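You operate a simulated robot arm through the tools that you are given. There is no shell and no other tool. Be economical: measure what you need, move in short steps, check, and stop when the job is done.

You are at the controls of a simulated two-armed robot. One attempt, no reset.

JOB
Pick up the thin can from the tester end of the near bench with one hand, pass it to the other hand and put it in the right back pocket of the pocket tray. Set down upright: thin can.

Only the result counts: the job must be done as asked and must still hold three seconds after the hand-in. Knocking over, shifting, dropping, spilling or breaking anything else fails it.

ROBOT AND FRAMES
Two 7-joint arms with two-finger parallel grippers on one trunk, on a base that drives. Base frame: it is fixed to the floor where the robot stands at the start and does not move with it; the origin is under the middle of the robot, x ahead of it, y to its left, z up; the surface under the hand at the start is at about z = 723. Readings come in mm, degrees, newtons and seconds.
The left shoulder is at the start at [70, 163, 1020], the right one opposite. With the tool pointing down near the work surface each hand reaches from about 400 to 880 mm from the robot's upright axis, wherever it stands, measured 20 degrees to its own side. Places, roughly: right back pocket of the pocket tray (16x17 cm) [660, 2460, 800]. Payload 3.43 kg a hand.
The tool frame of a hand sits at the grasp point between the pads (the TCP): z along the fingers, y along the line on which they close. The tips reach 34 mm beyond it. The gripper opens to 128 mm. The fingers are 24 mm wide and 12 mm thick; the gripper's body (48 by 130 mm) begins 96 mm behind the TCP.
Orientation is that of the tool frame in the base frame, as a unit quaternion [x, y, z, w]. With the fingers straight down and closing along the base's y, the tool's x points along the base's -x, its y along +y and its z along -z.

CONTROLS
- The arms move only by the tool drive_tool. It takes "left_steps", "right_steps" or both (then of equal length, played together; a hand with none holds still); each is a list of rows, each a list of 7 numbers: the opening, from 0 (shut) to 1 (fully open), then the shift along the base's x, y, z in mm, then the turn, a rotation vector about the base's x, y, z in degrees. In form: [[grip, dx, dy, dz, rx, ry, rz], ...]. A call has 1 to 12 rows; each row is the pose to reach, as a shift and turn from the pose commanded when the call began. Rows are played at 5 a second. More than 50 mm and 8.6 degrees between two rows, or a gripper value outside its range, and nothing of the call is played. A pose out of reach is approached as far as the arm can. The call stops where the force on the tool passes 40 N (or 10 N more than at its start, if that is more) or the arm is blocked; 0.2 s more then pass. The fingers move at their own pace (about 153 mm/s each) and stop on an object; they squeeze with about 23 N. The grip force told is the motor's: it shows also when the fingers shut on nothing. Time passes only in rows, and 0.2 s behind the last, so rows that repeat a pose let the fingers close. The reply holds the time, the measured pose of the TCP, the force on the tool along the base axes, the opening and the grip force, in the units named above and with some noise, with the torque about the TCP (base axes, N m) and any sound that the robot's microphone picked up, and new pictures: "show" is both (left out), scene, wrist or none (wrist: the cameras of the hands that moved).
- Cameras (640 x 400 px; columns grow to the right, rows downward): "scene" is now at [126.6, -45.6, 1248.2]; the picture's right is [-0.51, -0.86, 0.00], its down [-0.50, 0.30, -0.81] and it looks along [0.70, -0.41, -0.59] (base axes); focal length 286 px, centre (320, 200). "left" rides on the left gripper at [76, 11, -160] in its tool frame; the picture's right is [-0.15, 0.99, 0.00], its down [-0.88, -0.13, -0.46] and it looks along [-0.45, -0.07, 0.89] (tool axes); focal length 234 px, centre (320, 200). "right" rides on the right gripper at [76, -11, -160] in its tool frame; the picture's right is [0.15, 0.99, 0.00], its down [-0.88, 0.13, -0.46] and it looks along [-0.45, 0.07, 0.89] (tool axes); focal length 234 px, centre (320, 200). There is no depth. A picture from a camera that has moved, and an enlarged one, comes with that camera's place and axes in the base frame and with its lens.
- lift_body(by): slides the trunk up (or, below 0, down) by that many mm; the arms and the scene camera ride with it, the base frame stays. It gives what a move gives, with no picture.
- base_move(legs): drives the robot by 1 to 6 legs, each [ahead, left, turn to the left] in mm, mm and degrees, along the robot's own axes; the way and the turn of a leg run together, so that a leg with both is an arc; at most 1500 mm and 180 degrees a leg. The arms and the cameras ride along, it lands a little off, and it stops where it bumps. It gives what a move gives, and a new picture of the scene camera.
- head_to(pan, tilt): turns the head with the scene camera to pan (to the left, within 86 degrees either way) and tilt (down, from -29 to 69), counted from straight ahead of the robot. It gives what a move gives, and a new picture of the scene camera.
- enlarge(camera, box): a new picture of the part [left, top, right, bottom] of that camera's present view, enlarged. It takes no simulated time.
- finish_job(): hands the job in; it is judged then, once.

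Work in short steps. Places have to be worked out from the pictures, the camera data and where the tool is seen: move nearer, look again, correct. Check each grasp and each placing, and mend what went wrong. You have 120 turns and 260 pictures in all, those below and enlarged ones among them. Open the grippers and draw the arms clear of the work before you hand the job in, unless the task says otherwise; then end with one line.

The tools are called after "Emit:" by a JSON object that holds its "fn" and its "kwargs". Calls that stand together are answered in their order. drive_tool: Moves the arms, as the interface text tells. Its arguments: {"type":"object","properties":{"left_steps":{"type":"array","items":{"type":"array","items":{"type":"number"}}},"right_steps":{"type":"array","items":{"type":"array","items":{"type":"number"}}},"show":{"type":"string","enum":["both","scene","wrist","none"]}},"required":[]} The other tools are called the same way: lift_body (by) slides the trunk up or down; base_move (legs) drives the base; head_to (pan, tilt) turns the head that bears the scene camera; enlarge (camera, box) takes an enlarged picture of a part of a camera's view; finish_job () hands the job in.

At the start:

```text
time: 0.0
left_eef_pos: [573.0, -19.9, 981.8]
left_ee_rot: [0.0, 1.0, 0.0, 0.0]
left_wrist_force: [-0.3, 0.0, -0.7]
left_torque: [-0.02, 0.0, -0.03]
left_gripper_width: 128.0
left_grip_force: 0.1
right_eef_pos: [531.2, -461.5, 1001.1]
right_ee_rot: [0.001, 1.0, -0.001, 0.0]
right_wrist_force: [0.4, 0.2, -0.1]
right_torque: [0.01, 0.0, -0.02]
right_gripper_width: 128.2
right_grip_force: 0.0
trunk travel left (down, up): [-500.0, 440.0]
robot x, y, heading: [-1.7, 2.4, 0.0]
head pan, tilt: [-30.6, 35.9]
```

scene: 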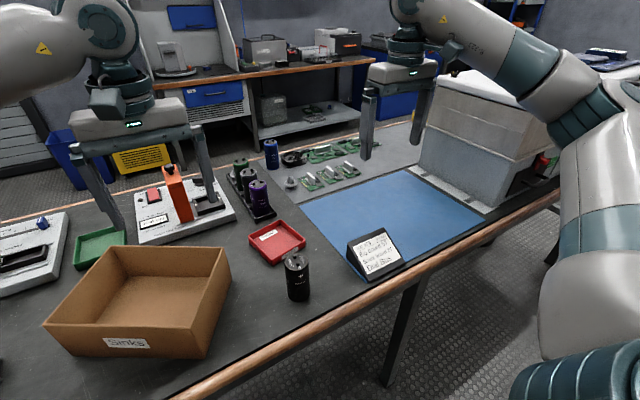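
right: 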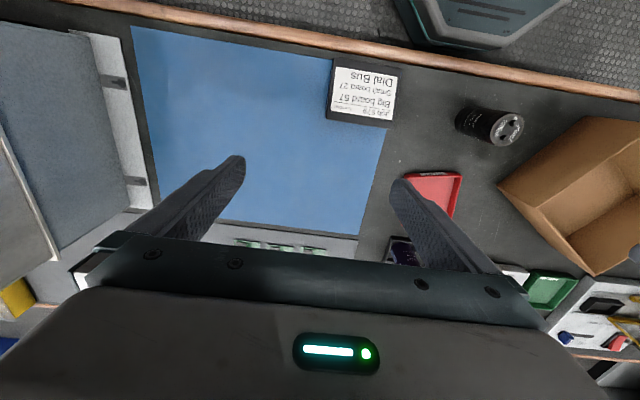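
left: 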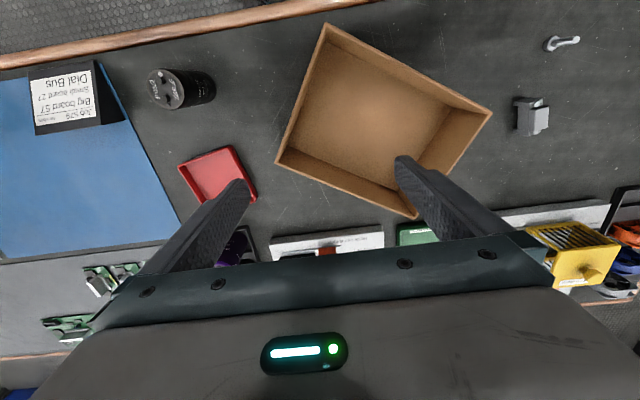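

I start by looking closely at the scene: several cans are visible, so I enlarge the area and look around.

Emit:
{"fn": "enlarge", "kwargs": {"camera": "scene", "box": [200, 120, 400, 310]}}

Emit:
{"fn": "head_to", "kwargs": {"pan": 40, "tilt": 30}}

```text
2.11 times, centred on (300, 215) of scene
camera zoom: at [126.6, -45.6, 1248.2], right [-0.51, -0.86, 0.0], down [-0.5, 0.3, -0.81], along [0.7, -0.41, -0.59], focal length 603 px, centre (362, 168)
```

zoom: 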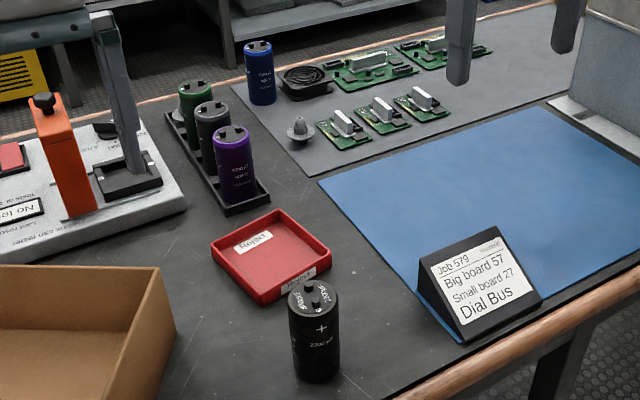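

```text
time: 1.4
left_eef_pos: [572.8, -20.4, 981.1]
left_ee_rot: [0.0, 1.0, -0.001, 0.001]
left_wrist_force: [-0.7, -0.2, 0.1]
left_torque: [0.02, 0.01, 0.01]
left_gripper_width: 127.8
left_grip_force: 0.0
right_eef_pos: [530.4, -462.5, 1001.7]
right_ee_rot: [0.001, 1.0, -0.001, 0.0]
right_wrist_force: [0.9, -0.5, 0.2]
right_torque: [0.0, 0.02, 0.01]
right_gripper_width: 128.1
right_grip_force: 0.1
trunk travel left (down, up): [-500.0, 440.0]
robot x, y, heading: [0.4, -2.5, 0.0]
head pan, tilt: [40.0, 30.0]
camera scene: at [120.6, 57.0, 1257.4], right [0.64, -0.77, 0.0], down [-0.38, -0.32, -0.87], along [0.66, 0.56, -0.5], focal length 286 px, centre (320, 200)
```

scene: 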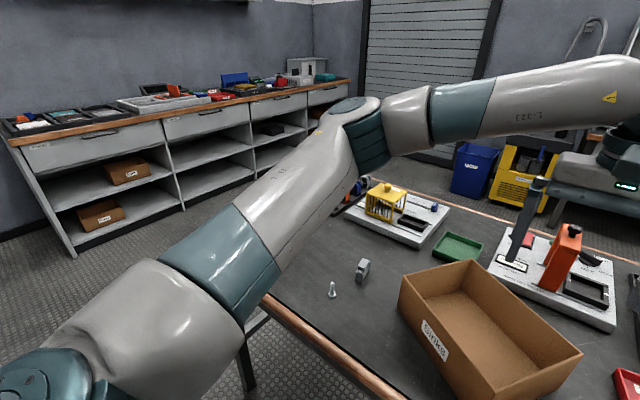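

I now look for further candidates and read the labels on the testers.

Emit:
{"fn": "enlarge", "kwargs": {"camera": "scene", "box": [310, 160, 640, 366]}}

Emit:
{"fn": "enlarge", "kwargs": {"camera": "scene", "box": [0, 50, 360, 150]}}

Emit:
{"fn": "head_to", "kwargs": {"pan": 0, "tilt": 40}}

```text
1.94 times, centred on (475, 263) of scene
camera zoom: at [120.6, 57.0, 1257.4], right [0.64, -0.77, 0.0], down [-0.38, -0.32, -0.87], along [0.66, 0.56, -0.5], focal length 556 px, centre (19, 78)
```

zoom: 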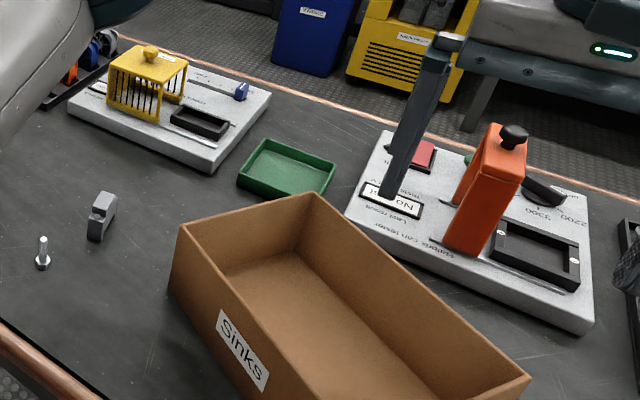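

```text
1.78 times, centred on (180, 100) of scene
camera zoom: at [120.6, 57.0, 1257.4], right [0.64, -0.77, 0.0], down [-0.38, -0.32, -0.87], along [0.66, 0.56, -0.5], focal length 509 px, centre (569, 378)
```

zoom: 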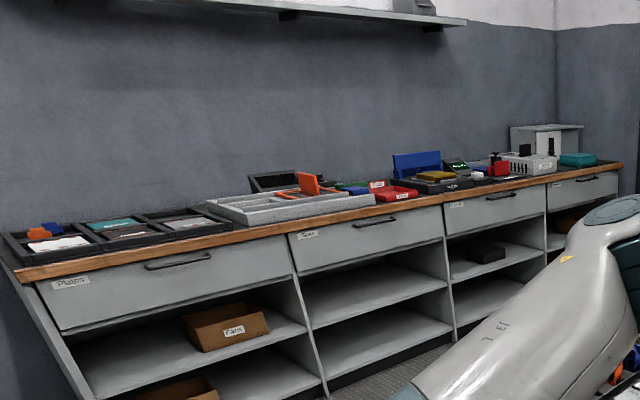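

```text
time: 2.5
left_eef_pos: [573.4, -20.0, 981.2]
left_ee_rot: [0.0, 1.0, 0.0, 0.0]
left_wrist_force: [0.1, -0.3, 0.2]
left_torque: [-0.01, -0.01, 0.03]
left_gripper_width: 128.0
left_grip_force: 0.1
right_eef_pos: [531.5, -461.4, 1001.4]
right_ee_rot: [0.0, 1.0, 0.0, 0.0]
right_wrist_force: [0.2, 0.4, -0.1]
right_torque: [0.0, -0.03, -0.01]
right_gripper_width: 128.1
right_grip_force: 0.1
trunk travel left (down, up): [-500.0, 440.0]
robot x, y, heading: [1.0, -2.8, -0.1]
head pan, tilt: [0.0, 40.0]
camera scene: at [136.2, -1.0, 1242.0], right [0.0, -1.0, 0.0], down [-0.64, 0.0, -0.77], along [0.77, 0.0, -0.64], focal length 286 px, centre (320, 200)
```

scene: 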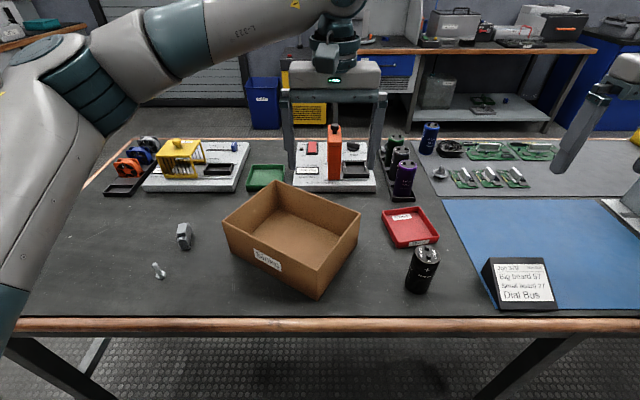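

The bench's left part holds testers. I zoom there and at the cans to compare diameters.

Emit:
{"fn": "enlarge", "kwargs": {"camera": "scene", "box": [90, 110, 280, 230]}}

Emit:
{"fn": "enlarge", "kwargs": {"camera": "scene", "box": [360, 100, 580, 310]}}

Emit:
{"fn": "enlarge", "kwargs": {"camera": "scene", "box": [270, 110, 400, 210]}}

```text
3.33 times, centred on (185, 170) of scene
camera zoom: at [136.2, -1.0, 1242.0], right [0.0, -1.0, 0.0], down [-0.64, 0.0, -0.77], along [0.77, 0.0, -0.64], focal length 955 px, centre (770, 300)
```

zoom: 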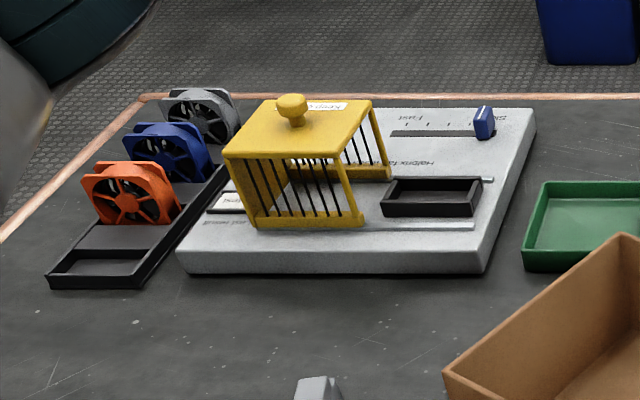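

```text
1.90 times, centred on (470, 205) of scene
camera zoom: at [136.2, -1.0, 1242.0], right [0.0, -1.0, 0.0], down [-0.64, 0.0, -0.77], along [0.77, 0.0, -0.64], focal length 546 px, centre (34, 190)
```

zoom: 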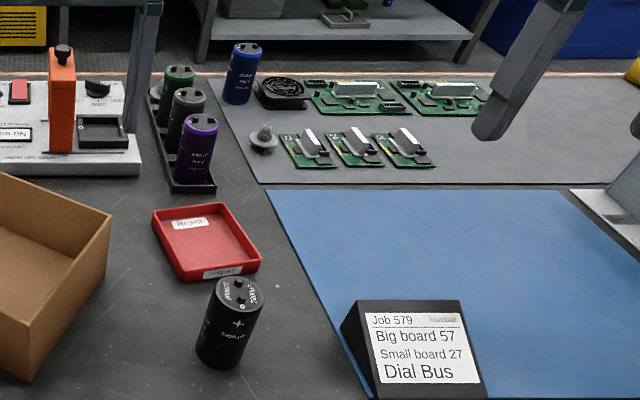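

```text
4.00 times, centred on (335, 160) of scene
camera zoom: at [136.2, -1.0, 1242.0], right [0.0, -1.0, 0.0], down [-0.64, 0.0, -0.77], along [0.77, 0.0, -0.64], focal length 1146 px, centre (260, 360)
```

zoom: 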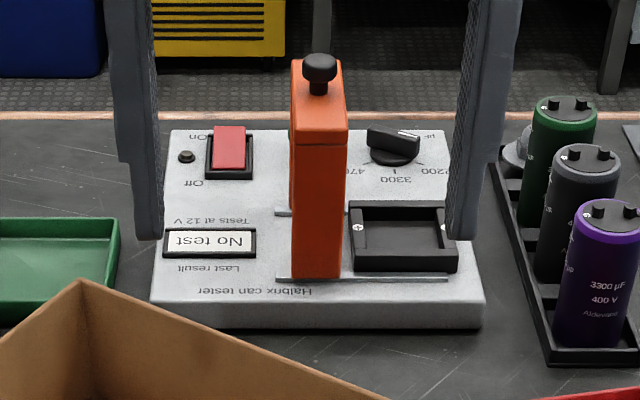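

I compare can widths at higher zoom.

Emit:
{"fn": "enlarge", "kwargs": {"camera": "scene", "box": [380, 110, 460, 210]}}

Emit:
{"fn": "enlarge", "kwargs": {"camera": "scene", "box": [380, 220, 460, 300]}}

Emit:
{"fn": "head_to", "kwargs": {"pan": -60, "tilt": 30}}

Emit:
{"fn": "head_to", "kwargs": {"pan": 80, "tilt": 25}}

```text
4.00 times, centred on (420, 160) of scene
camera zoom: at [136.2, -1.0, 1242.0], right [0.0, -1.0, 0.0], down [-0.64, 0.0, -0.77], along [0.77, 0.0, -0.64], focal length 1146 px, centre (-80, 360)
```

zoom: 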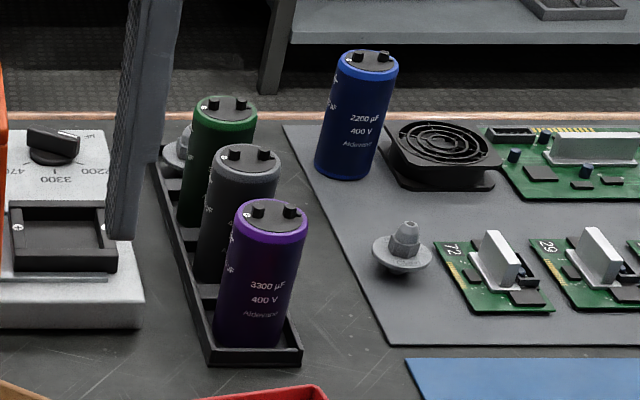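

```text
5.00 times, centred on (420, 260) of scene
camera zoom: at [136.2, -1.0, 1242.0], right [0.0, -1.0, 0.0], down [-0.64, 0.0, -0.77], along [0.77, 0.0, -0.64], focal length 1433 px, centre (-180, -100)
```

zoom: 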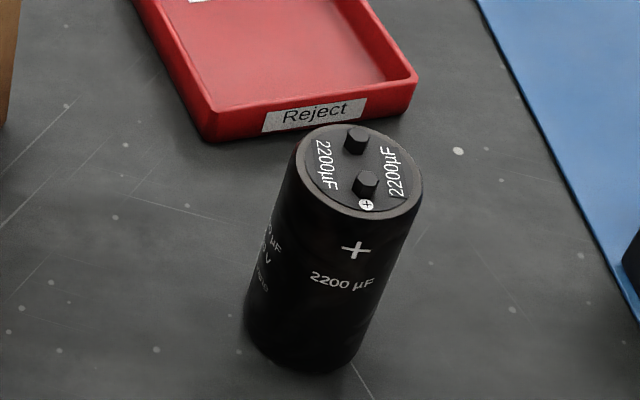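

```text
time: 3.8
left_eef_pos: [571.7, -20.1, 981.0]
left_ee_rot: [0.001, 1.0, 0.0, 0.001]
left_wrist_force: [-0.2, 0.3, 0.0]
left_torque: [-0.05, 0.0, 0.02]
left_gripper_width: 128.2
left_grip_force: 0.1
right_eef_pos: [532.4, -461.6, 1002.2]
right_ee_rot: [0.0, 1.0, 0.0, 0.0]
right_wrist_force: [-0.2, -0.3, -0.2]
right_torque: [0.02, -0.01, 0.01]
right_gripper_width: 128.0
right_grip_force: 0.0
trunk travel left (down, up): [-500.0, 440.0]
robot x, y, heading: [0.0, -0.2, -0.3]
head pan, tilt: [-60.0, 30.0]
camera scene: at [96.5, -79.3, 1257.4], right [-0.87, -0.5, 0.0], down [-0.25, 0.43, -0.87], along [0.43, -0.75, -0.5], focal length 286 px, centre (320, 200)
```

scene: 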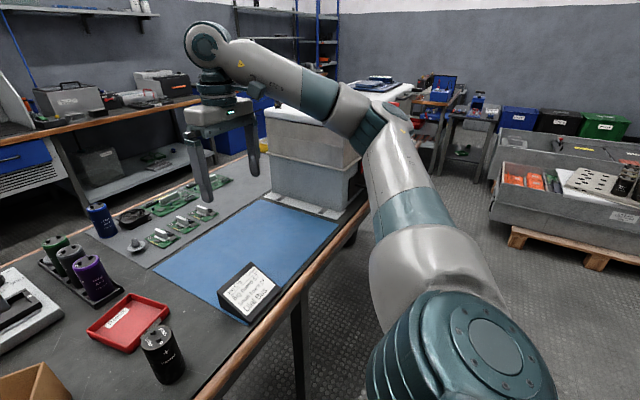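

```text
time: 6.0
left_eef_pos: [573.8, -19.9, 980.7]
left_ee_rot: [0.0, 1.0, 0.0, 0.0]
left_wrist_force: [-0.2, 0.2, 0.1]
left_torque: [0.05, -0.03, -0.01]
left_gripper_width: 127.9
left_grip_force: 0.1
right_eef_pos: [531.6, -461.9, 1001.6]
right_ee_rot: [-0.001, 1.0, 0.001, 0.0]
right_wrist_force: [0.5, 1.3, 0.4]
right_torque: [0.01, -0.02, 0.0]
right_gripper_width: 127.9
right_grip_force: 0.1
trunk travel left (down, up): [-500.0, 440.0]
robot x, y, heading: [1.6, 0.5, -0.1]
head pan, tilt: [80.0, 25.0]
camera scene: at [67.3, 89.7, 1265.4], right [0.98, -0.17, 0.0], down [-0.07, -0.42, -0.91], along [0.16, 0.89, -0.42], focal length 286 px, centre (320, 200)
```

scene: 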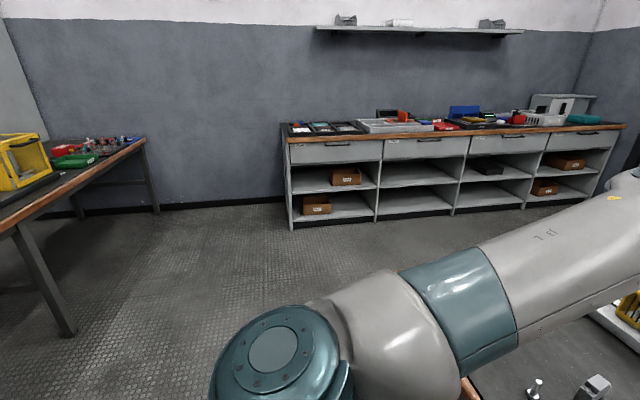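

The lone black can near the front edge (about [469, -197]) looks the slimmest (≈42 mm vs ≈47–50 mm for the others). I back the base off to make room for a tilted front grasp and look again.

Emit:
{"fn": "base_move", "kwargs": {"legs": [[-200, 0, 0]]}}

Emit:
{"fn": "head_to", "kwargs": {"pan": -20, "tilt": 35}}

Emit:
{"fn": "enlarge", "kwargs": {"camera": "scene", "box": [240, 120, 400, 220]}}

```text
time: 7.6
left_eef_pos: [373.9, -20.6, 981.9]
left_ee_rot: [0.0, 1.0, 0.0, 0.0]
left_wrist_force: [0.7, -0.7, -0.5]
left_torque: [-0.02, 0.0, 0.03]
left_gripper_width: 128.3
left_grip_force: 0.1
right_eef_pos: [331.8, -462.2, 1001.9]
right_ee_rot: [-0.001, 1.0, 0.001, -0.001]
right_wrist_force: [0.3, -0.4, 1.2]
right_torque: [-0.03, -0.01, -0.01]
right_gripper_width: 127.8
right_grip_force: 0.0
trunk travel left (down, up): [-500.0, 440.0]
robot x, y, heading: [-199.7, 5.3, 0.1]
head pan, tilt: [80.0, 25.0]
camera scene: at [-132.4, 89.7, 1265.4], right [0.98, -0.17, 0.0], down [-0.07, -0.42, -0.91], along [0.16, 0.89, -0.42], focal length 286 px, centre (320, 200)
```

scene: 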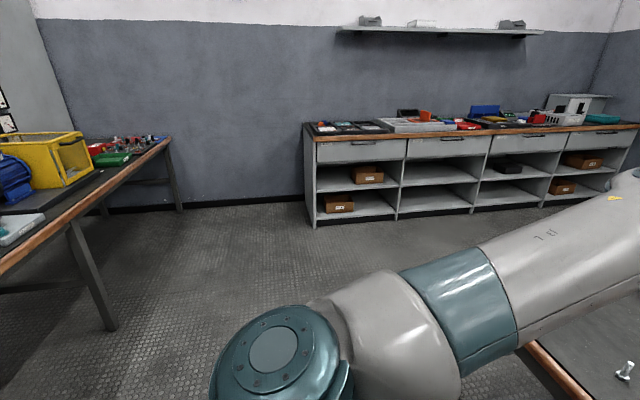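

```text
time: 9.4
left_eef_pos: [375.2, -19.8, 981.3]
left_ee_rot: [0.0, 1.0, 0.001, 0.0]
left_wrist_force: [0.4, 0.4, -0.8]
left_torque: [-0.04, 0.01, 0.03]
left_gripper_width: 128.1
left_grip_force: 0.0
right_eef_pos: [332.1, -462.2, 1001.3]
right_ee_rot: [0.001, 1.0, 0.0, -0.001]
right_wrist_force: [-0.3, 0.3, -0.3]
right_torque: [-0.01, 0.0, -0.02]
right_gripper_width: 127.7
right_grip_force: 0.0
trunk travel left (down, up): [-500.0, 440.0]
robot x, y, heading: [-197.1, 0.6, -0.0]
head pan, tilt: [-20.0, 35.0]
camera scene: at [-64.9, -31.1, 1249.6], right [-0.34, -0.94, 0.0], down [-0.54, 0.2, -0.82], along [0.77, -0.28, -0.57], focal length 286 px, centre (320, 200)
```

scene: 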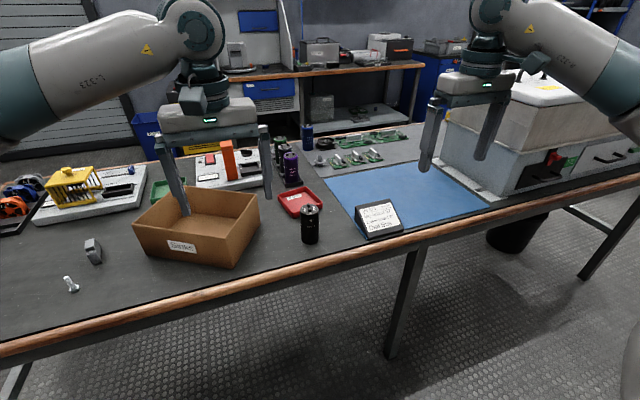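

```text
4.00 times, centred on (320, 170) of scene
camera zoom: at [-64.9, -31.1, 1249.6], right [-0.34, -0.94, 0.0], down [-0.54, 0.2, -0.82], along [0.77, -0.28, -0.57], focal length 1146 px, centre (320, 320)
```

zoom: 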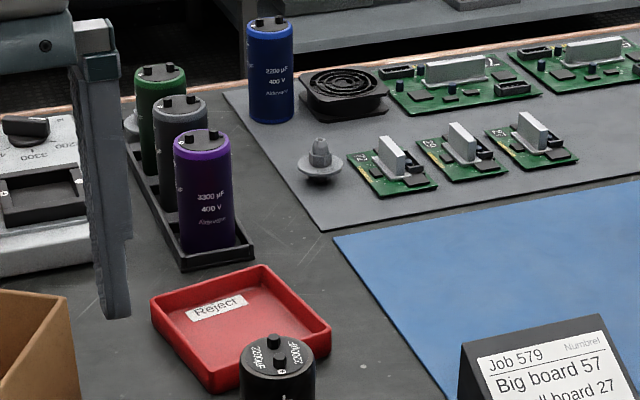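

The black can is alone near the front edge. I move the left hand aside, and bring the right hand, pitched forward 60°, to a standoff in front of the can.

Emit:
{"fn": "drive_tool", "kwargs": {"left_steps": [[1, 0, 25, 0, 0, 0, 0], [1, 0, 50, 0, 0, 0, 0], [1, 0, 75, 0, 0, 0, 0], [1, 0, 100, 0, 0, 0, 0], [1, 0, 125, 0, 0, 0, 0], [1, 0, 150, 0, 0, 0, 0], [1, 0, 175, 0, 0, 0, 0], [1, 0, 200, 0, 0, 0, 0]], "right_steps": [[1, 0, 32, -12, 0, -7.5, 0], [1, 0, 64, -25, 0, -15, 0], [1, 0, 97, -38, 0, -22.5, 0], [1, 0, 130, -50, 0, -30, 0], [1, 0, 162, -63, 0, -37.5, 0], [1, 0, 194, -76, 0, -45, 0], [1, 0, 226, -88, 0, -52.5, 0], [1, 0, 259, -100, 0, -60, 0]]}}

```text
time: 11.2
left_eef_pos: [374.9, 182.0, 981.0]
left_ee_rot: [0.001, 1.0, -0.001, 0.0]
left_wrist_force: [0.7, 0.1, -0.3]
left_torque: [-0.01, -0.02, -0.01]
left_gripper_width: 127.9
left_grip_force: 0.0
right_eef_pos: [383.4, -195.3, 904.3]
right_ee_rot: [0.0, 0.867, 0.0, 0.499]
right_wrist_force: [-0.2, 1.0, 0.2]
right_torque: [-0.02, 0.02, -0.02]
right_gripper_width: 128.1
right_grip_force: 0.1
right hand out of reach, approached as far as the arm can: row 6, 7, 8
trunk travel left (down, up): [-500.0, 440.0]
robot x, y, heading: [-198.0, 0.7, -0.1]
head pan, tilt: [-20.0, 35.0]
camera scene: at [-64.4, -29.3, 1249.6], right [-0.34, -0.94, 0.0], down [-0.54, 0.2, -0.82], along [0.77, -0.28, -0.57], focal length 286 px, centre (320, 200)
camera right: at [209.2, -205.8, 919.5], right [-0.07, 0.99, -0.13], down [0.05, 0.13, 0.99], along [1.0, 0.07, -0.06], focal length 234 px, centre (320, 200)
camera left: at [298.6, 192.6, 1141.2], right [0.15, 0.99, 0.0], down [0.88, -0.13, 0.46], along [0.45, -0.07, -0.89], focal length 234 px, centre (320, 200)
```

scene: 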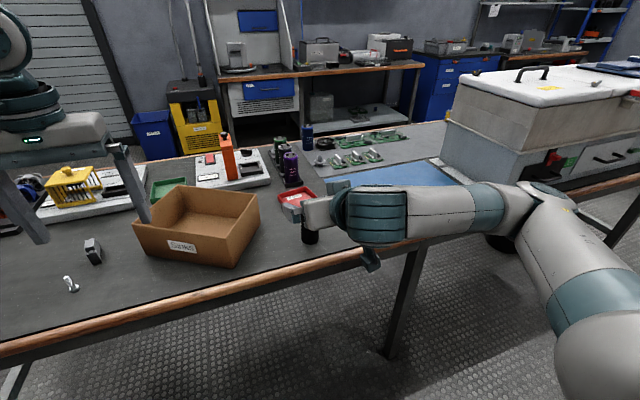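
right: 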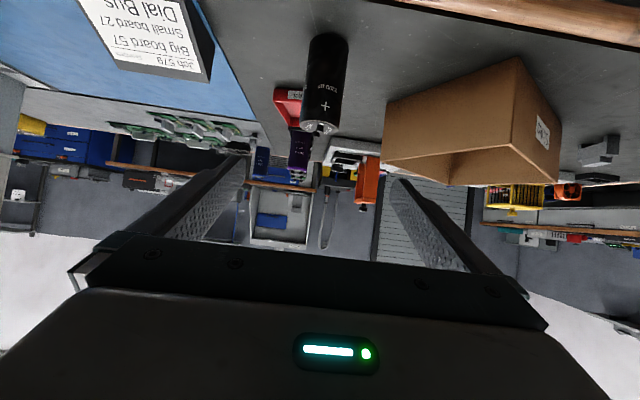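
left: 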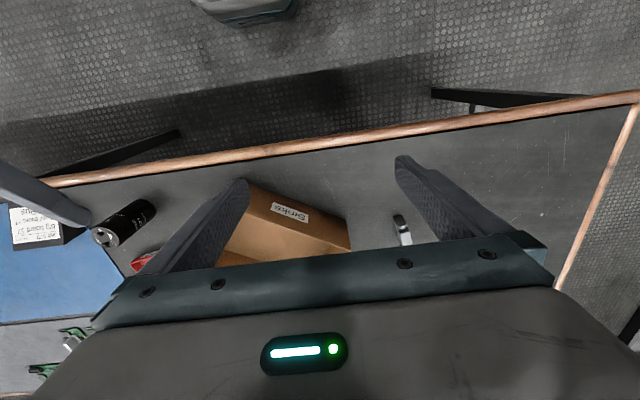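

The hand is pitched 60°, opposite the can (centre near [475, -201], top ≈ 828–838). I lower it in small steps, watching what the commanded baseline does.

Emit:
{"fn": "drive_tool", "kwargs": {"right_steps": [[1, 0, 0, -30, 0, 0, 0], [1, 0, 0, -60, 0, 0, 0]], "show": "wrist"}}

```text
time: 11.8
left_eef_pos: [374.6, 179.8, 981.9]
left_ee_rot: [-0.001, 1.0, 0.0, 0.0]
left_wrist_force: [0.0, 0.0, -0.3]
left_torque: [0.04, 0.01, -0.01]
left_gripper_width: 127.9
left_grip_force: 0.1
right_eef_pos: [384.8, -197.0, 845.0]
right_ee_rot: [0.001, 0.866, 0.001, 0.499]
right_wrist_force: [0.3, -0.8, 0.0]
right_torque: [0.01, -0.02, 0.02]
right_gripper_width: 127.9
right_grip_force: 0.1
trunk travel left (down, up): [-500.0, 440.0]
robot x, y, heading: [-194.8, -2.0, 0.1]
head pan, tilt: [-20.0, 35.0]
camera right: at [208.4, -207.7, 859.0], right [-0.07, 0.99, -0.13], down [0.04, 0.13, 0.99], along [1.0, 0.07, -0.05], focal length 234 px, centre (320, 200)
```

right: 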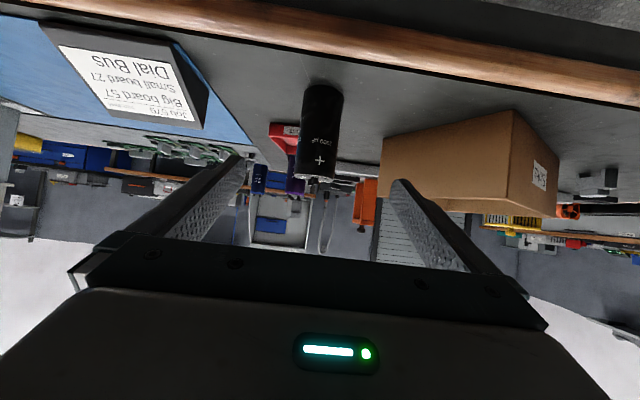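

Can front foot ≈ x 460, so centre ≈ [482, -200], top ≈ 820. I lower to z ≈ 760, at y −200, before advancing.

Emit:
{"fn": "drive_tool", "kwargs": {"right_steps": [[1, 0, -1, -30, 0, 0, 0], [1, 0, -2, -60, 0, 0, 0], [1, 0, -3, -85, 0, 0, 0], [1, 20, -3, -85, 0, 0, 0]]}}

Emit:
{"fn": "enlarge", "kwargs": {"camera": "scene", "box": [260, 170, 400, 270]}}

```text
time: 12.8
left_eef_pos: [374.8, 183.4, 981.5]
left_ee_rot: [0.0, 1.0, -0.002, 0.0]
left_wrist_force: [-0.5, 0.1, 0.2]
left_torque: [-0.04, 0.03, 0.0]
left_gripper_width: 128.3
left_grip_force: 0.0
right_eef_pos: [410.4, -175.1, 779.9]
right_ee_rot: [0.004, 0.87, -0.009, 0.494]
right_wrist_force: [0.0, 0.0, -0.7]
right_torque: [0.04, -0.05, 0.0]
right_gripper_width: 127.9
right_grip_force: 0.0
right hand out of reach, approached as far as the arm can: row 1, 2, 3, 4
trunk travel left (down, up): [-500.0, 440.0]
robot x, y, heading: [-200.4, -1.8, -0.1]
head pan, tilt: [-20.0, 35.0]
camera scene: at [-64.2, -27.0, 1249.5], right [-0.34, -0.94, 0.0], down [-0.54, 0.19, -0.82], along [0.77, -0.28, -0.57], focal length 286 px, centre (320, 200)
camera right: at [234.9, -183.2, 796.2], right [-0.06, 0.99, -0.14], down [0.06, 0.14, 0.99], along [1.0, 0.05, -0.07], focal length 234 px, centre (320, 200)
```

scene: 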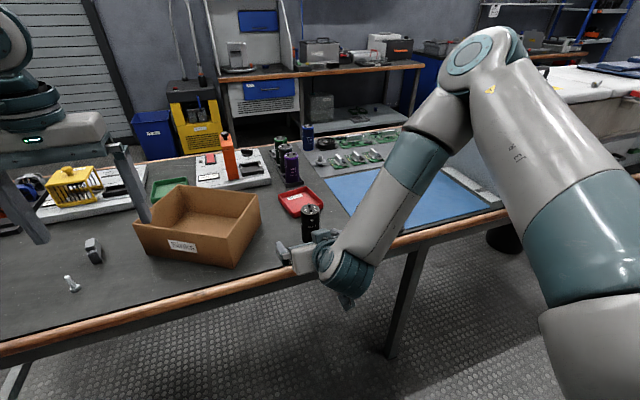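
right: 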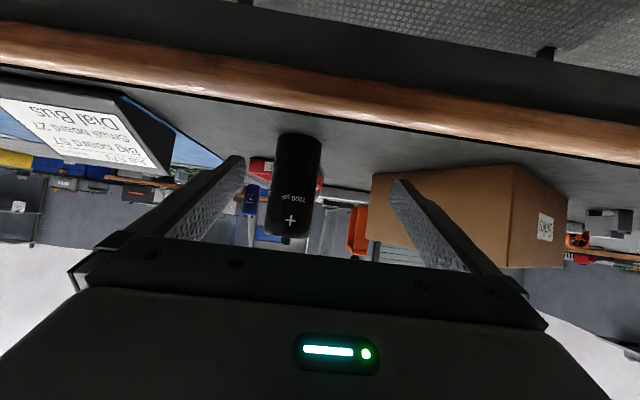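

```text
4.00 times, centred on (330, 220) of scene
camera zoom: at [-64.2, -27.0, 1249.5], right [-0.34, -0.94, 0.0], down [-0.54, 0.19, -0.82], along [0.77, -0.28, -0.57], focal length 1146 px, centre (280, 120)
```

zoom: 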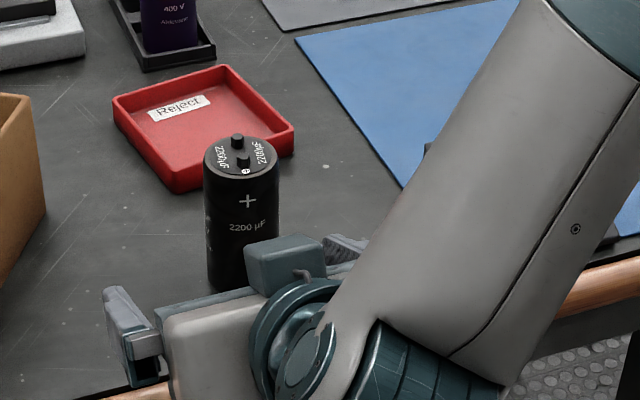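

The arm is too cramped this close (it drifted in y). I back the base another 180 mm, moving straight away from the can, then re-extend.

Emit:
{"fn": "base_move", "kwargs": {"legs": [[-180, 0, 0]]}}

Emit:
{"fn": "drive_tool", "kwargs": {"right_steps": [[1, 30, -6, 0, 0, 0, 0], [1, 60, -12, 0, 0, 0, 0], [1, 90, -18, 0, 0, 0, 0], [1, 120, -25, 0, 0, 0, 0], [1, 150, -25, -10, 0, 0, 0]]}}

```text
time: 14.3
left_eef_pos: [194.4, 179.6, 982.2]
left_ee_rot: [0.0, 1.0, -0.001, 0.0]
left_wrist_force: [0.4, 0.1, 0.4]
left_torque: [0.01, -0.05, -0.01]
left_gripper_width: 128.0
left_grip_force: 0.1
right_eef_pos: [228.8, -177.0, 778.9]
right_ee_rot: [0.005, 0.87, -0.008, 0.494]
right_wrist_force: [0.5, 0.2, 0.0]
right_torque: [0.0, 0.0, -0.02]
right_gripper_width: 128.2
right_grip_force: 0.0
trunk travel left (down, up): [-500.0, 440.0]
robot x, y, heading: [-377.3, -0.5, 0.1]
head pan, tilt: [-20.0, 35.0]
camera scene: at [-245.8, -30.9, 1249.7], right [-0.34, -0.94, 0.0], down [-0.54, 0.2, -0.82], along [0.77, -0.28, -0.57], focal length 286 px, centre (320, 200)
```

scene: 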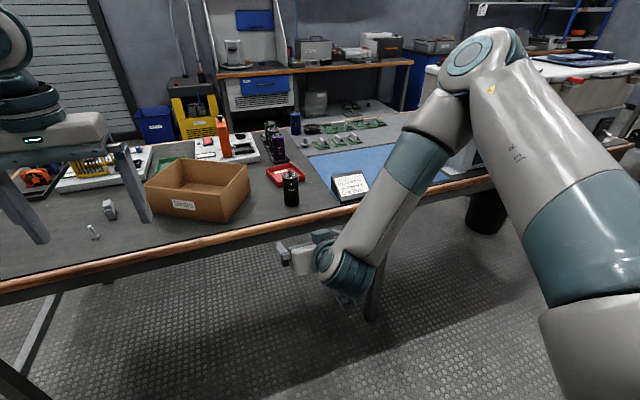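

```text
time: 15.5
left_eef_pos: [195.7, 180.2, 980.6]
left_ee_rot: [0.001, 1.0, 0.001, -0.001]
left_wrist_force: [1.0, -0.1, 0.8]
left_torque: [-0.01, 0.04, -0.01]
left_gripper_width: 128.0
left_grip_force: 0.1
right_eef_pos: [380.7, -202.3, 768.0]
right_ee_rot: [0.004, 0.87, -0.007, 0.493]
right_wrist_force: [-0.3, 0.0, -0.1]
right_torque: [0.0, 0.02, 0.0]
right_gripper_width: 128.2
right_grip_force: 0.1
trunk travel left (down, up): [-500.0, 440.0]
robot x, y, heading: [-377.6, 0.9, -0.1]
head pan, tilt: [-20.0, 35.0]
camera scene: at [-243.6, -31.0, 1249.5], right [-0.34, -0.94, 0.0], down [-0.54, 0.2, -0.82], along [0.77, -0.28, -0.57], focal length 286 px, centre (320, 200)
camera right: at [205.4, -210.6, 785.0], right [-0.06, 0.99, -0.13], down [0.06, 0.14, 0.99], along [1.0, 0.05, -0.07], focal length 234 px, centre (320, 200)
```

scene: 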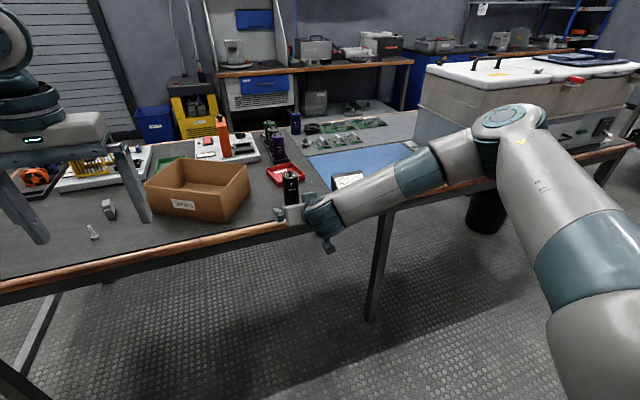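
right: 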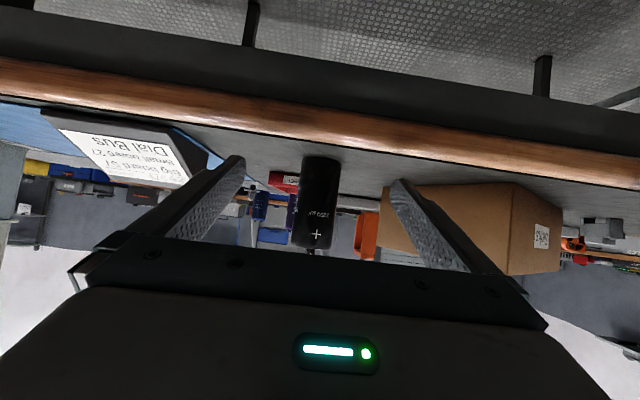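

Now aligned: can lies midway between the fingers. I advance to x ≈ 478, slightly lower.

Emit:
{"fn": "drive_tool", "kwargs": {"right_steps": [[1, 25, 0, -3, 0, 0, 0], [1, 50, 0, -6, 0, 0, 0], [1, 75, 0, -6, 0, 0, 0], [1, 97, 0, -6, 0, 0, 0]]}}

Emit:
{"fn": "enlarge", "kwargs": {"camera": "scene", "box": [230, 150, 350, 225]}}

```text
time: 16.5
left_eef_pos: [194.9, 181.0, 980.7]
left_ee_rot: [0.0, 1.0, 0.0, -0.001]
left_wrist_force: [0.3, -0.5, 0.1]
left_torque: [-0.01, 0.02, -0.02]
left_gripper_width: 127.9
left_grip_force: 0.0
right_eef_pos: [476.8, -202.1, 762.3]
right_ee_rot: [0.004, 0.87, -0.006, 0.493]
right_wrist_force: [0.2, -0.7, 1.1]
right_torque: [0.01, -0.03, 0.01]
right_gripper_width: 127.8
right_grip_force: 0.0
trunk travel left (down, up): [-500.0, 440.0]
robot x, y, heading: [-378.2, 4.9, -0.2]
head pan, tilt: [-20.0, 35.0]
camera scene: at [-244.3, -30.9, 1249.5], right [-0.34, -0.94, 0.0], down [-0.54, 0.2, -0.82], along [0.77, -0.28, -0.57], focal length 286 px, centre (320, 200)
camera right: at [301.6, -210.2, 779.7], right [-0.06, 0.99, -0.13], down [0.06, 0.14, 0.99], along [1.0, 0.05, -0.07], focal length 234 px, centre (320, 200)
```

scene: 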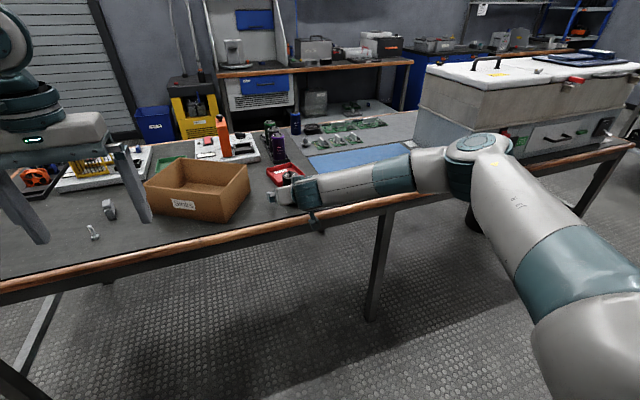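
right: 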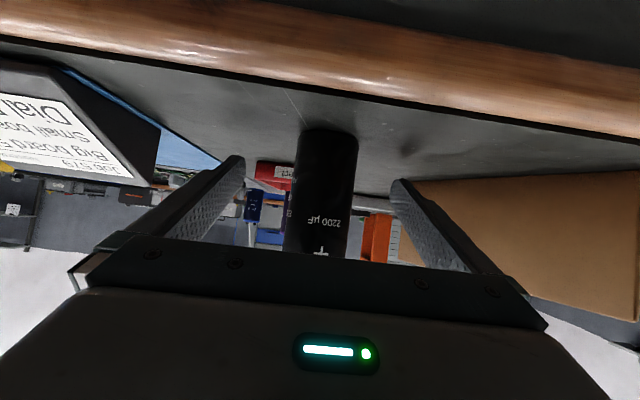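

```text
5.33 times, centred on (290, 188) of scene
camera zoom: at [-244.3, -30.9, 1249.5], right [-0.34, -0.94, 0.0], down [-0.54, 0.2, -0.82], along [0.77, -0.28, -0.57], focal length 1528 px, centre (480, 267)
```

zoom: 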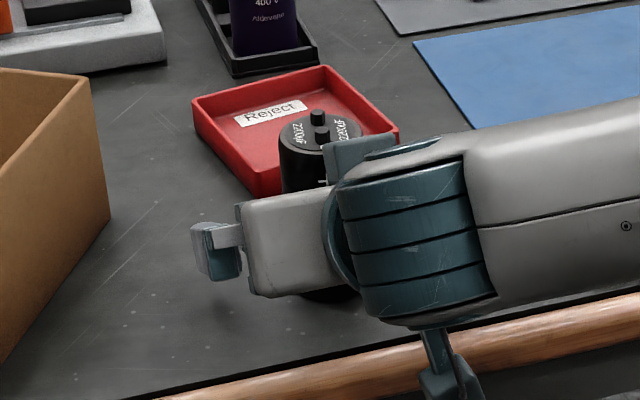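

Can centre ≈ [478, -197]; I shift +4 in y and close gently.

Emit:
{"fn": "drive_tool", "kwargs": {"right_steps": [[0.7, 1, 4, 0, 0, 0, 0], [0.5, 1, 4, 0, 0, 0, 0], [0.4, 1, 4, 0, 0, 0, 0], [0.3, 1, 4, 0, 0, 0, 0], [0, 1, 4, 0, 0, 0, 0], [0, 1, 4, 0, 0, 0, 0], [0, 1, 4, 0, 0, 0, 0]], "show": "wrist"}}

```text
time: 18.1
left_eef_pos: [195.6, 180.8, 982.1]
left_ee_rot: [0.0, 1.0, 0.0, 0.001]
left_wrist_force: [1.3, -0.6, -0.3]
left_torque: [-0.02, -0.01, 0.01]
left_gripper_width: 128.3
left_grip_force: 0.1
right_eef_pos: [475.8, -198.2, 763.0]
right_ee_rot: [0.004, 0.87, -0.007, 0.493]
right_wrist_force: [-0.7, 0.8, 0.2]
right_torque: [0.09, 0.0, 0.05]
right_gripper_width: 47.3
right_grip_force: 23.0
trunk travel left (down, up): [-500.0, 440.0]
robot x, y, heading: [-381.3, 0.8, 0.0]
head pan, tilt: [-20.0, 35.0]
camera right: at [302.0, -206.4, 779.7], right [-0.06, 0.99, -0.13], down [0.06, 0.14, 0.99], along [1.0, 0.05, -0.07], focal length 234 px, centre (320, 200)
```

right: 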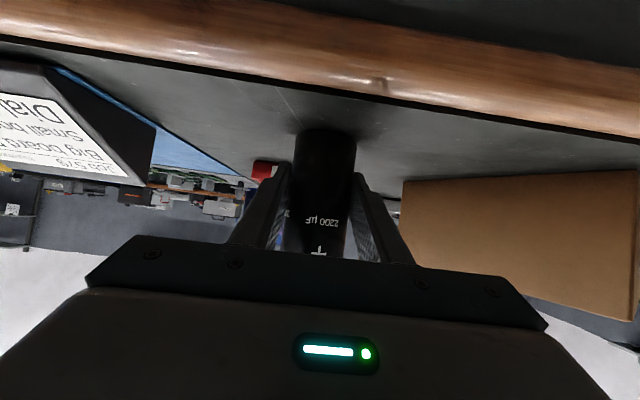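

Gripped at 47 mm. The blue can, by triangulation, is wider (≈51–52 mm) and stands on the mat; this loose one is the slimmer can at the tester side. I lift it straight up.

Emit:
{"fn": "drive_tool", "kwargs": {"right_steps": [[0, 0, 0, 10, 0, 0, 0], [0, 0, 0, 40, 0, 0, 0], [0, 0, 0, 80, 0, 0, 0], [0, 0, 0, 120, 0, 0, 0], [0, 0, 0, 160, 0, 0, 0], [0, 0, 0, 200, 0, 0, 0]]}}

```text
time: 19.5
left_eef_pos: [194.3, 179.8, 982.5]
left_ee_rot: [0.0, 1.0, 0.0, 0.001]
left_wrist_force: [0.4, 0.4, 0.2]
left_torque: [-0.01, -0.05, 0.0]
left_gripper_width: 128.0
left_grip_force: 0.1
right_eef_pos: [478.1, -198.3, 962.2]
right_ee_rot: [0.004, 0.87, -0.007, 0.493]
right_wrist_force: [0.0, -0.4, -3.4]
right_torque: [-0.01, -0.04, -0.01]
right_gripper_width: 47.0
right_grip_force: 23.0
trunk travel left (down, up): [-500.0, 440.0]
robot x, y, heading: [-376.2, -1.6, -0.4]
head pan, tilt: [-20.0, 35.0]
camera scene: at [-245.0, -30.6, 1249.6], right [-0.34, -0.94, 0.0], down [-0.54, 0.2, -0.82], along [0.77, -0.28, -0.57], focal length 286 px, centre (320, 200)
camera right: at [302.2, -206.7, 979.7], right [-0.06, 0.99, -0.13], down [0.06, 0.14, 0.99], along [1.0, 0.05, -0.07], focal length 234 px, centre (320, 200)
```

scene: 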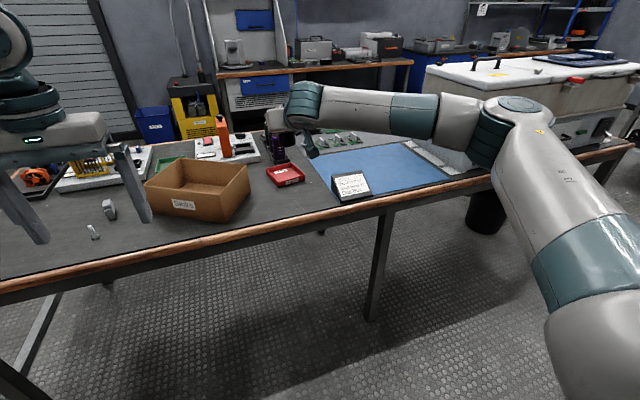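
right: 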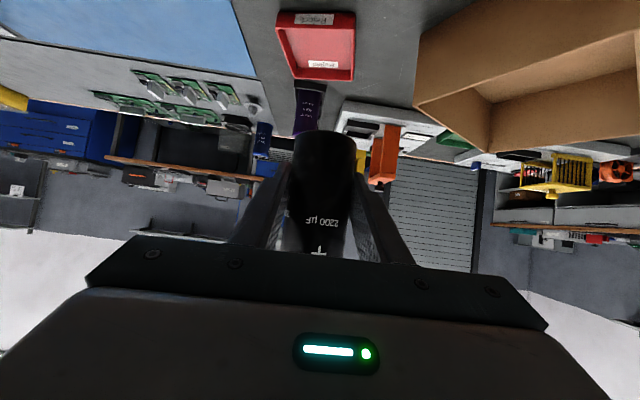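

Can is held, force −3.4 N (≈0.35 kg). I back 250 mm away from the bench and point the head at the hand for the handover.

Emit:
{"fn": "base_move", "kwargs": {"legs": [[-250, 0, 0]]}}

Emit:
{"fn": "drive_tool", "kwargs": {"right_steps": [[0, -20, 20, 5, 0, 0, 0], [0, -45, 42, 10, 0, 0, 0], [0, -70, 65, 15, 0, 0, 0], [0, -95, 87, 20, 0, 0, 0], [0, -120, 110, 25, 0, 0, 0], [0, -145, 130, 30, 0, 0, 0], [0, -170, 150, 30, 0, 0, 0], [0, -200, 150, 30, 0, 0, 0]], "left_steps": [[1, 0, 10, 30, 0, 0, -8], [1, 0, 20, 60, 0, 0, -16], [1, 0, 30, 90, 0, 0, -24], [1, 0, 40, 120, 0, 0, -32], [1, 0, 40, 150, 0, 0, -40], [1, 0, 40, 180, 0, 0, -48], [1, 0, 40, 200, 0, 0, -56], [1, 0, 40, 220, 0, 0, -64]], "show": "none"}}

Emit:
{"fn": "head_to", "kwargs": {"pan": -5, "tilt": 28}}

```text
time: 21.3
left_eef_pos: [-53.1, 181.4, 981.9]
left_ee_rot: [0.0, 1.0, 0.0, 0.0]
left_wrist_force: [-0.6, 0.4, 0.5]
left_torque: [0.03, 0.01, 0.02]
left_gripper_width: 128.0
left_grip_force: 0.1
right_eef_pos: [229.8, -197.2, 962.0]
right_ee_rot: [0.005, 0.87, -0.008, 0.493]
right_wrist_force: [0.4, 0.5, -2.6]
right_torque: [0.02, 0.0, 0.01]
right_gripper_width: 46.9
right_grip_force: 23.1
trunk travel left (down, up): [-500.0, 440.0]
robot x, y, heading: [-626.9, 2.9, -0.0]
head pan, tilt: [-20.0, 35.0]
camera scene: at [-493.3, -30.7, 1249.6], right [-0.34, -0.94, 0.0], down [-0.54, 0.2, -0.82], along [0.77, -0.28, -0.57], focal length 286 px, centre (320, 200)
```

scene: 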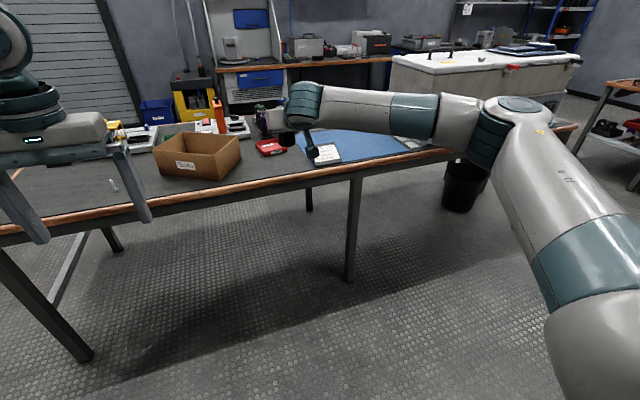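

```text
time: 23.1
left_eef_pos: [-123.5, 172.9, 1156.7]
left_ee_rot: [0.526, 0.85, 0.001, 0.003]
left_wrist_force: [-0.2, 0.0, 0.5]
left_torque: [0.03, -0.02, -0.03]
left_gripper_width: 127.9
left_grip_force: 0.0
left hand out of reach, approached as far as the arm can: row 6, 7, 8
right_eef_pos: [27.7, -47.7, 993.6]
right_ee_rot: [0.005, 0.87, -0.007, 0.494]
right_wrist_force: [-0.3, 0.9, -2.3]
right_torque: [0.02, 0.03, 0.03]
right_gripper_width: 47.5
right_grip_force: 22.5
trunk travel left (down, up): [-500.0, 440.0]
robot x, y, heading: [-629.3, 0.6, 0.3]
head pan, tilt: [-20.0, 35.0]
```

```text
time: 23.9
left_eef_pos: [-120.9, 174.5, 1154.7]
left_ee_rot: [0.525, 0.851, 0.0, 0.002]
left_wrist_force: [0.2, -0.1, -0.5]
left_torque: [0.0, 0.0, 0.04]
left_gripper_width: 128.0
left_grip_force: 0.1
right_eef_pos: [30.0, -48.3, 991.6]
right_ee_rot: [0.004, 0.87, -0.007, 0.493]
right_wrist_force: [0.0, 0.3, -2.2]
right_torque: [0.0, 0.03, 0.0]
right_gripper_width: 47.1
right_grip_force: 23.3
trunk travel left (down, up): [-500.0, 440.0]
robot x, y, heading: [-628.8, 1.5, -0.2]
head pan, tilt: [-5.0, 28.0]
camera scene: at [-484.4, -8.5, 1260.4], right [-0.09, -1.0, 0.0], down [-0.47, 0.04, -0.88], along [0.88, -0.08, -0.47], focal length 286 px, centre (320, 200)
```

scene: 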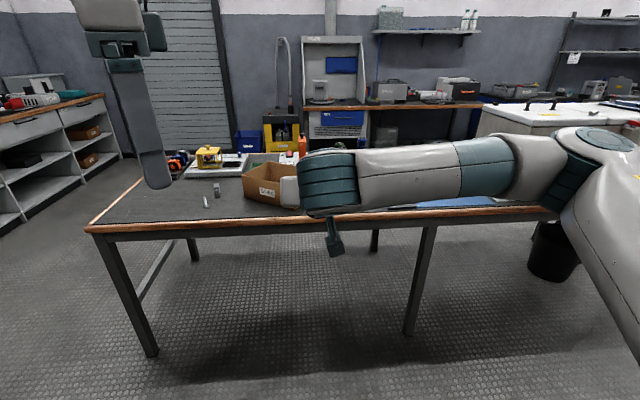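

The can is still held (47 mm). I lower the right hand 100 mm and bring the left over it at a standoff height, finishing its 90° turn.

Emit:
{"fn": "drive_tool", "kwargs": {"right_steps": [[0, 0, 0, -20, 0, 0, 0], [0, 0, 0, -40, 0, 0, 0], [0, 0, 0, -60, 0, 0, 0], [0, 0, 0, -80, 0, 0, 0], [0, 0, 0, -100, 0, 0, 0], [0, 0, 0, -100, 0, 0, 0]], "left_steps": [[1, 40, 0, -10, 0, 0, -5], [1, 80, 0, -30, 0, 0, -10], [1, 120, 0, -50, 0, 0, -15], [1, 151, -20, -65, 0, 0, -20], [1, 151, -60, -65, 0, 0, -26], [1, 151, -100, -65, 0, 0, -26.5]], "show": "both"}}

```text
time: 25.3
left_eef_pos: [-163.1, 49.8, 1042.3]
left_ee_rot: [0.706, 0.708, 0.0, 0.001]
left_wrist_force: [-0.6, -0.3, -0.2]
left_torque: [-0.05, 0.01, 0.03]
left_gripper_width: 127.9
left_grip_force: 0.0
left hand out of reach, approached as far as the arm can: row 1, 2, 3, 4, 5, 6
right_eef_pos: [30.0, -46.7, 891.2]
right_ee_rot: [0.004, 0.87, -0.008, 0.493]
right_wrist_force: [-1.4, -0.3, -1.8]
right_torque: [-0.02, 0.01, -0.05]
right_gripper_width: 47.3
right_grip_force: 23.1
trunk travel left (down, up): [-500.0, 440.0]
robot x, y, heading: [-626.8, -1.6, -0.1]
head pan, tilt: [-5.0, 28.0]
camera scene: at [-484.5, -7.4, 1260.5], right [-0.09, -1.0, 0.0], down [-0.47, 0.04, -0.88], along [0.88, -0.08, -0.47], focal length 286 px, centre (320, 200)
camera right: at [-145.1, -55.6, 908.4], right [-0.06, 0.99, -0.13], down [0.06, 0.14, 0.99], along [1.0, 0.05, -0.07], focal length 234 px, centre (320, 200)
camera left: at [-152.8, 125.6, 1200.8], right [0.99, -0.14, 0.0], down [-0.13, -0.88, 0.46], along [-0.07, -0.45, -0.89], focal length 234 px, centre (320, 200)
```

scene: 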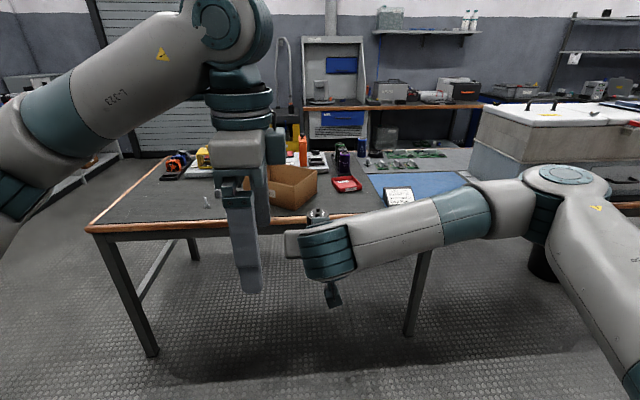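
right: 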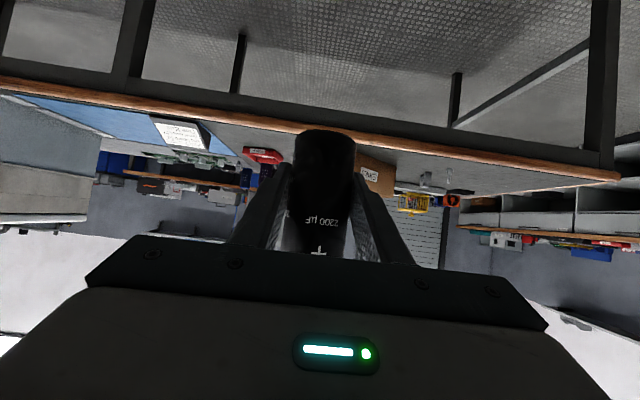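
left: 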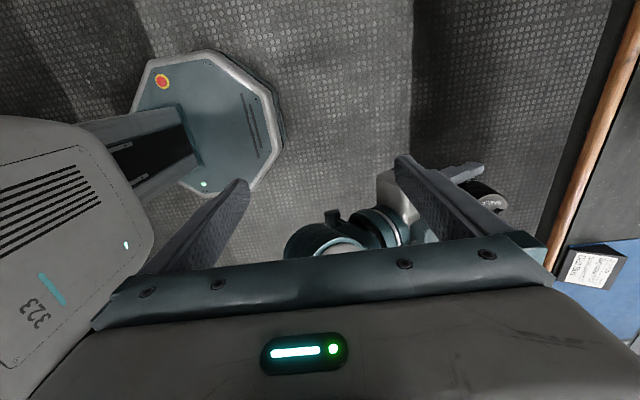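

The left hand fell short (too high/close region). I move it outward along x at y ≈ +100 first, clear of the right hand.

Emit:
{"fn": "drive_tool", "kwargs": {"left_steps": [[1, 20, 30, 0, 0, 0, 0], [1, 60, 50, 0, 0, 0, 0], [1, 105, 50, 0, 0, 0, 0], [1, 150, 50, 0, 0, 0, 0], [1, 193, 50, 0, 0, 0, 0]], "show": "both"}}

```text
time: 26.5
left_eef_pos: [-164.6, 64.3, 1023.0]
left_ee_rot: [0.709, 0.705, 0.0, 0.0]
left_wrist_force: [-0.7, 0.2, 0.1]
left_torque: [0.02, -0.01, 0.0]
left_gripper_width: 127.9
left_grip_force: 0.0
left hand out of reach, approached as far as the arm can: row 1, 2, 3, 4, 5
right_eef_pos: [29.7, -49.2, 891.7]
right_ee_rot: [0.003, 0.87, -0.007, 0.492]
right_wrist_force: [-0.4, -0.1, -3.9]
right_torque: [0.0, 0.0, 0.0]
right_gripper_width: 47.5
right_grip_force: 22.9
trunk travel left (down, up): [-500.0, 440.0]
robot x, y, heading: [-624.1, 2.8, -0.2]
head pan, tilt: [-5.0, 28.0]
camera scene: at [-484.4, -8.4, 1260.5], right [-0.09, -1.0, 0.0], down [-0.47, 0.04, -0.88], along [0.88, -0.08, -0.47], focal length 286 px, centre (320, 200)
camera left: at [-154.8, 140.3, 1182.7], right [0.99, -0.15, 0.0], down [-0.14, -0.88, 0.46], along [-0.07, -0.45, -0.89], focal length 234 px, centre (320, 200)
```

scene: 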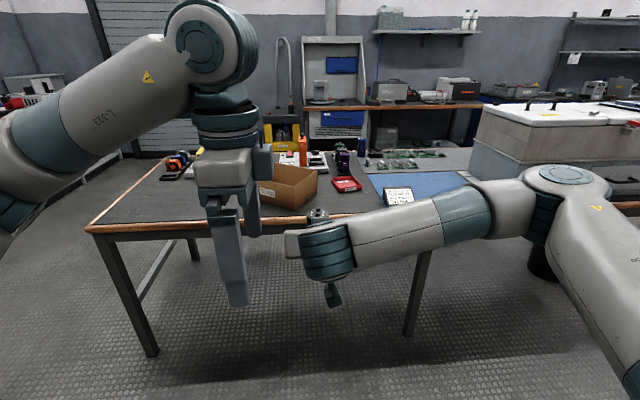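
left: 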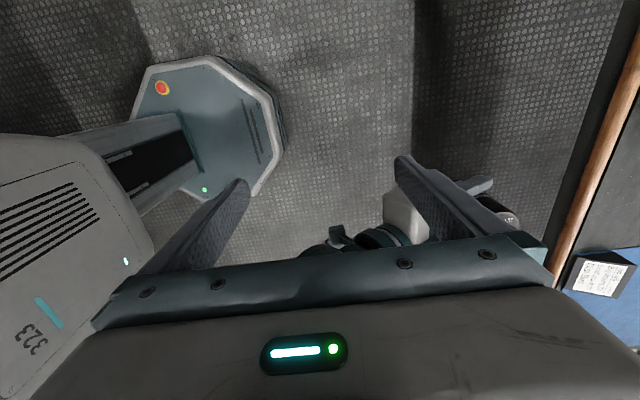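

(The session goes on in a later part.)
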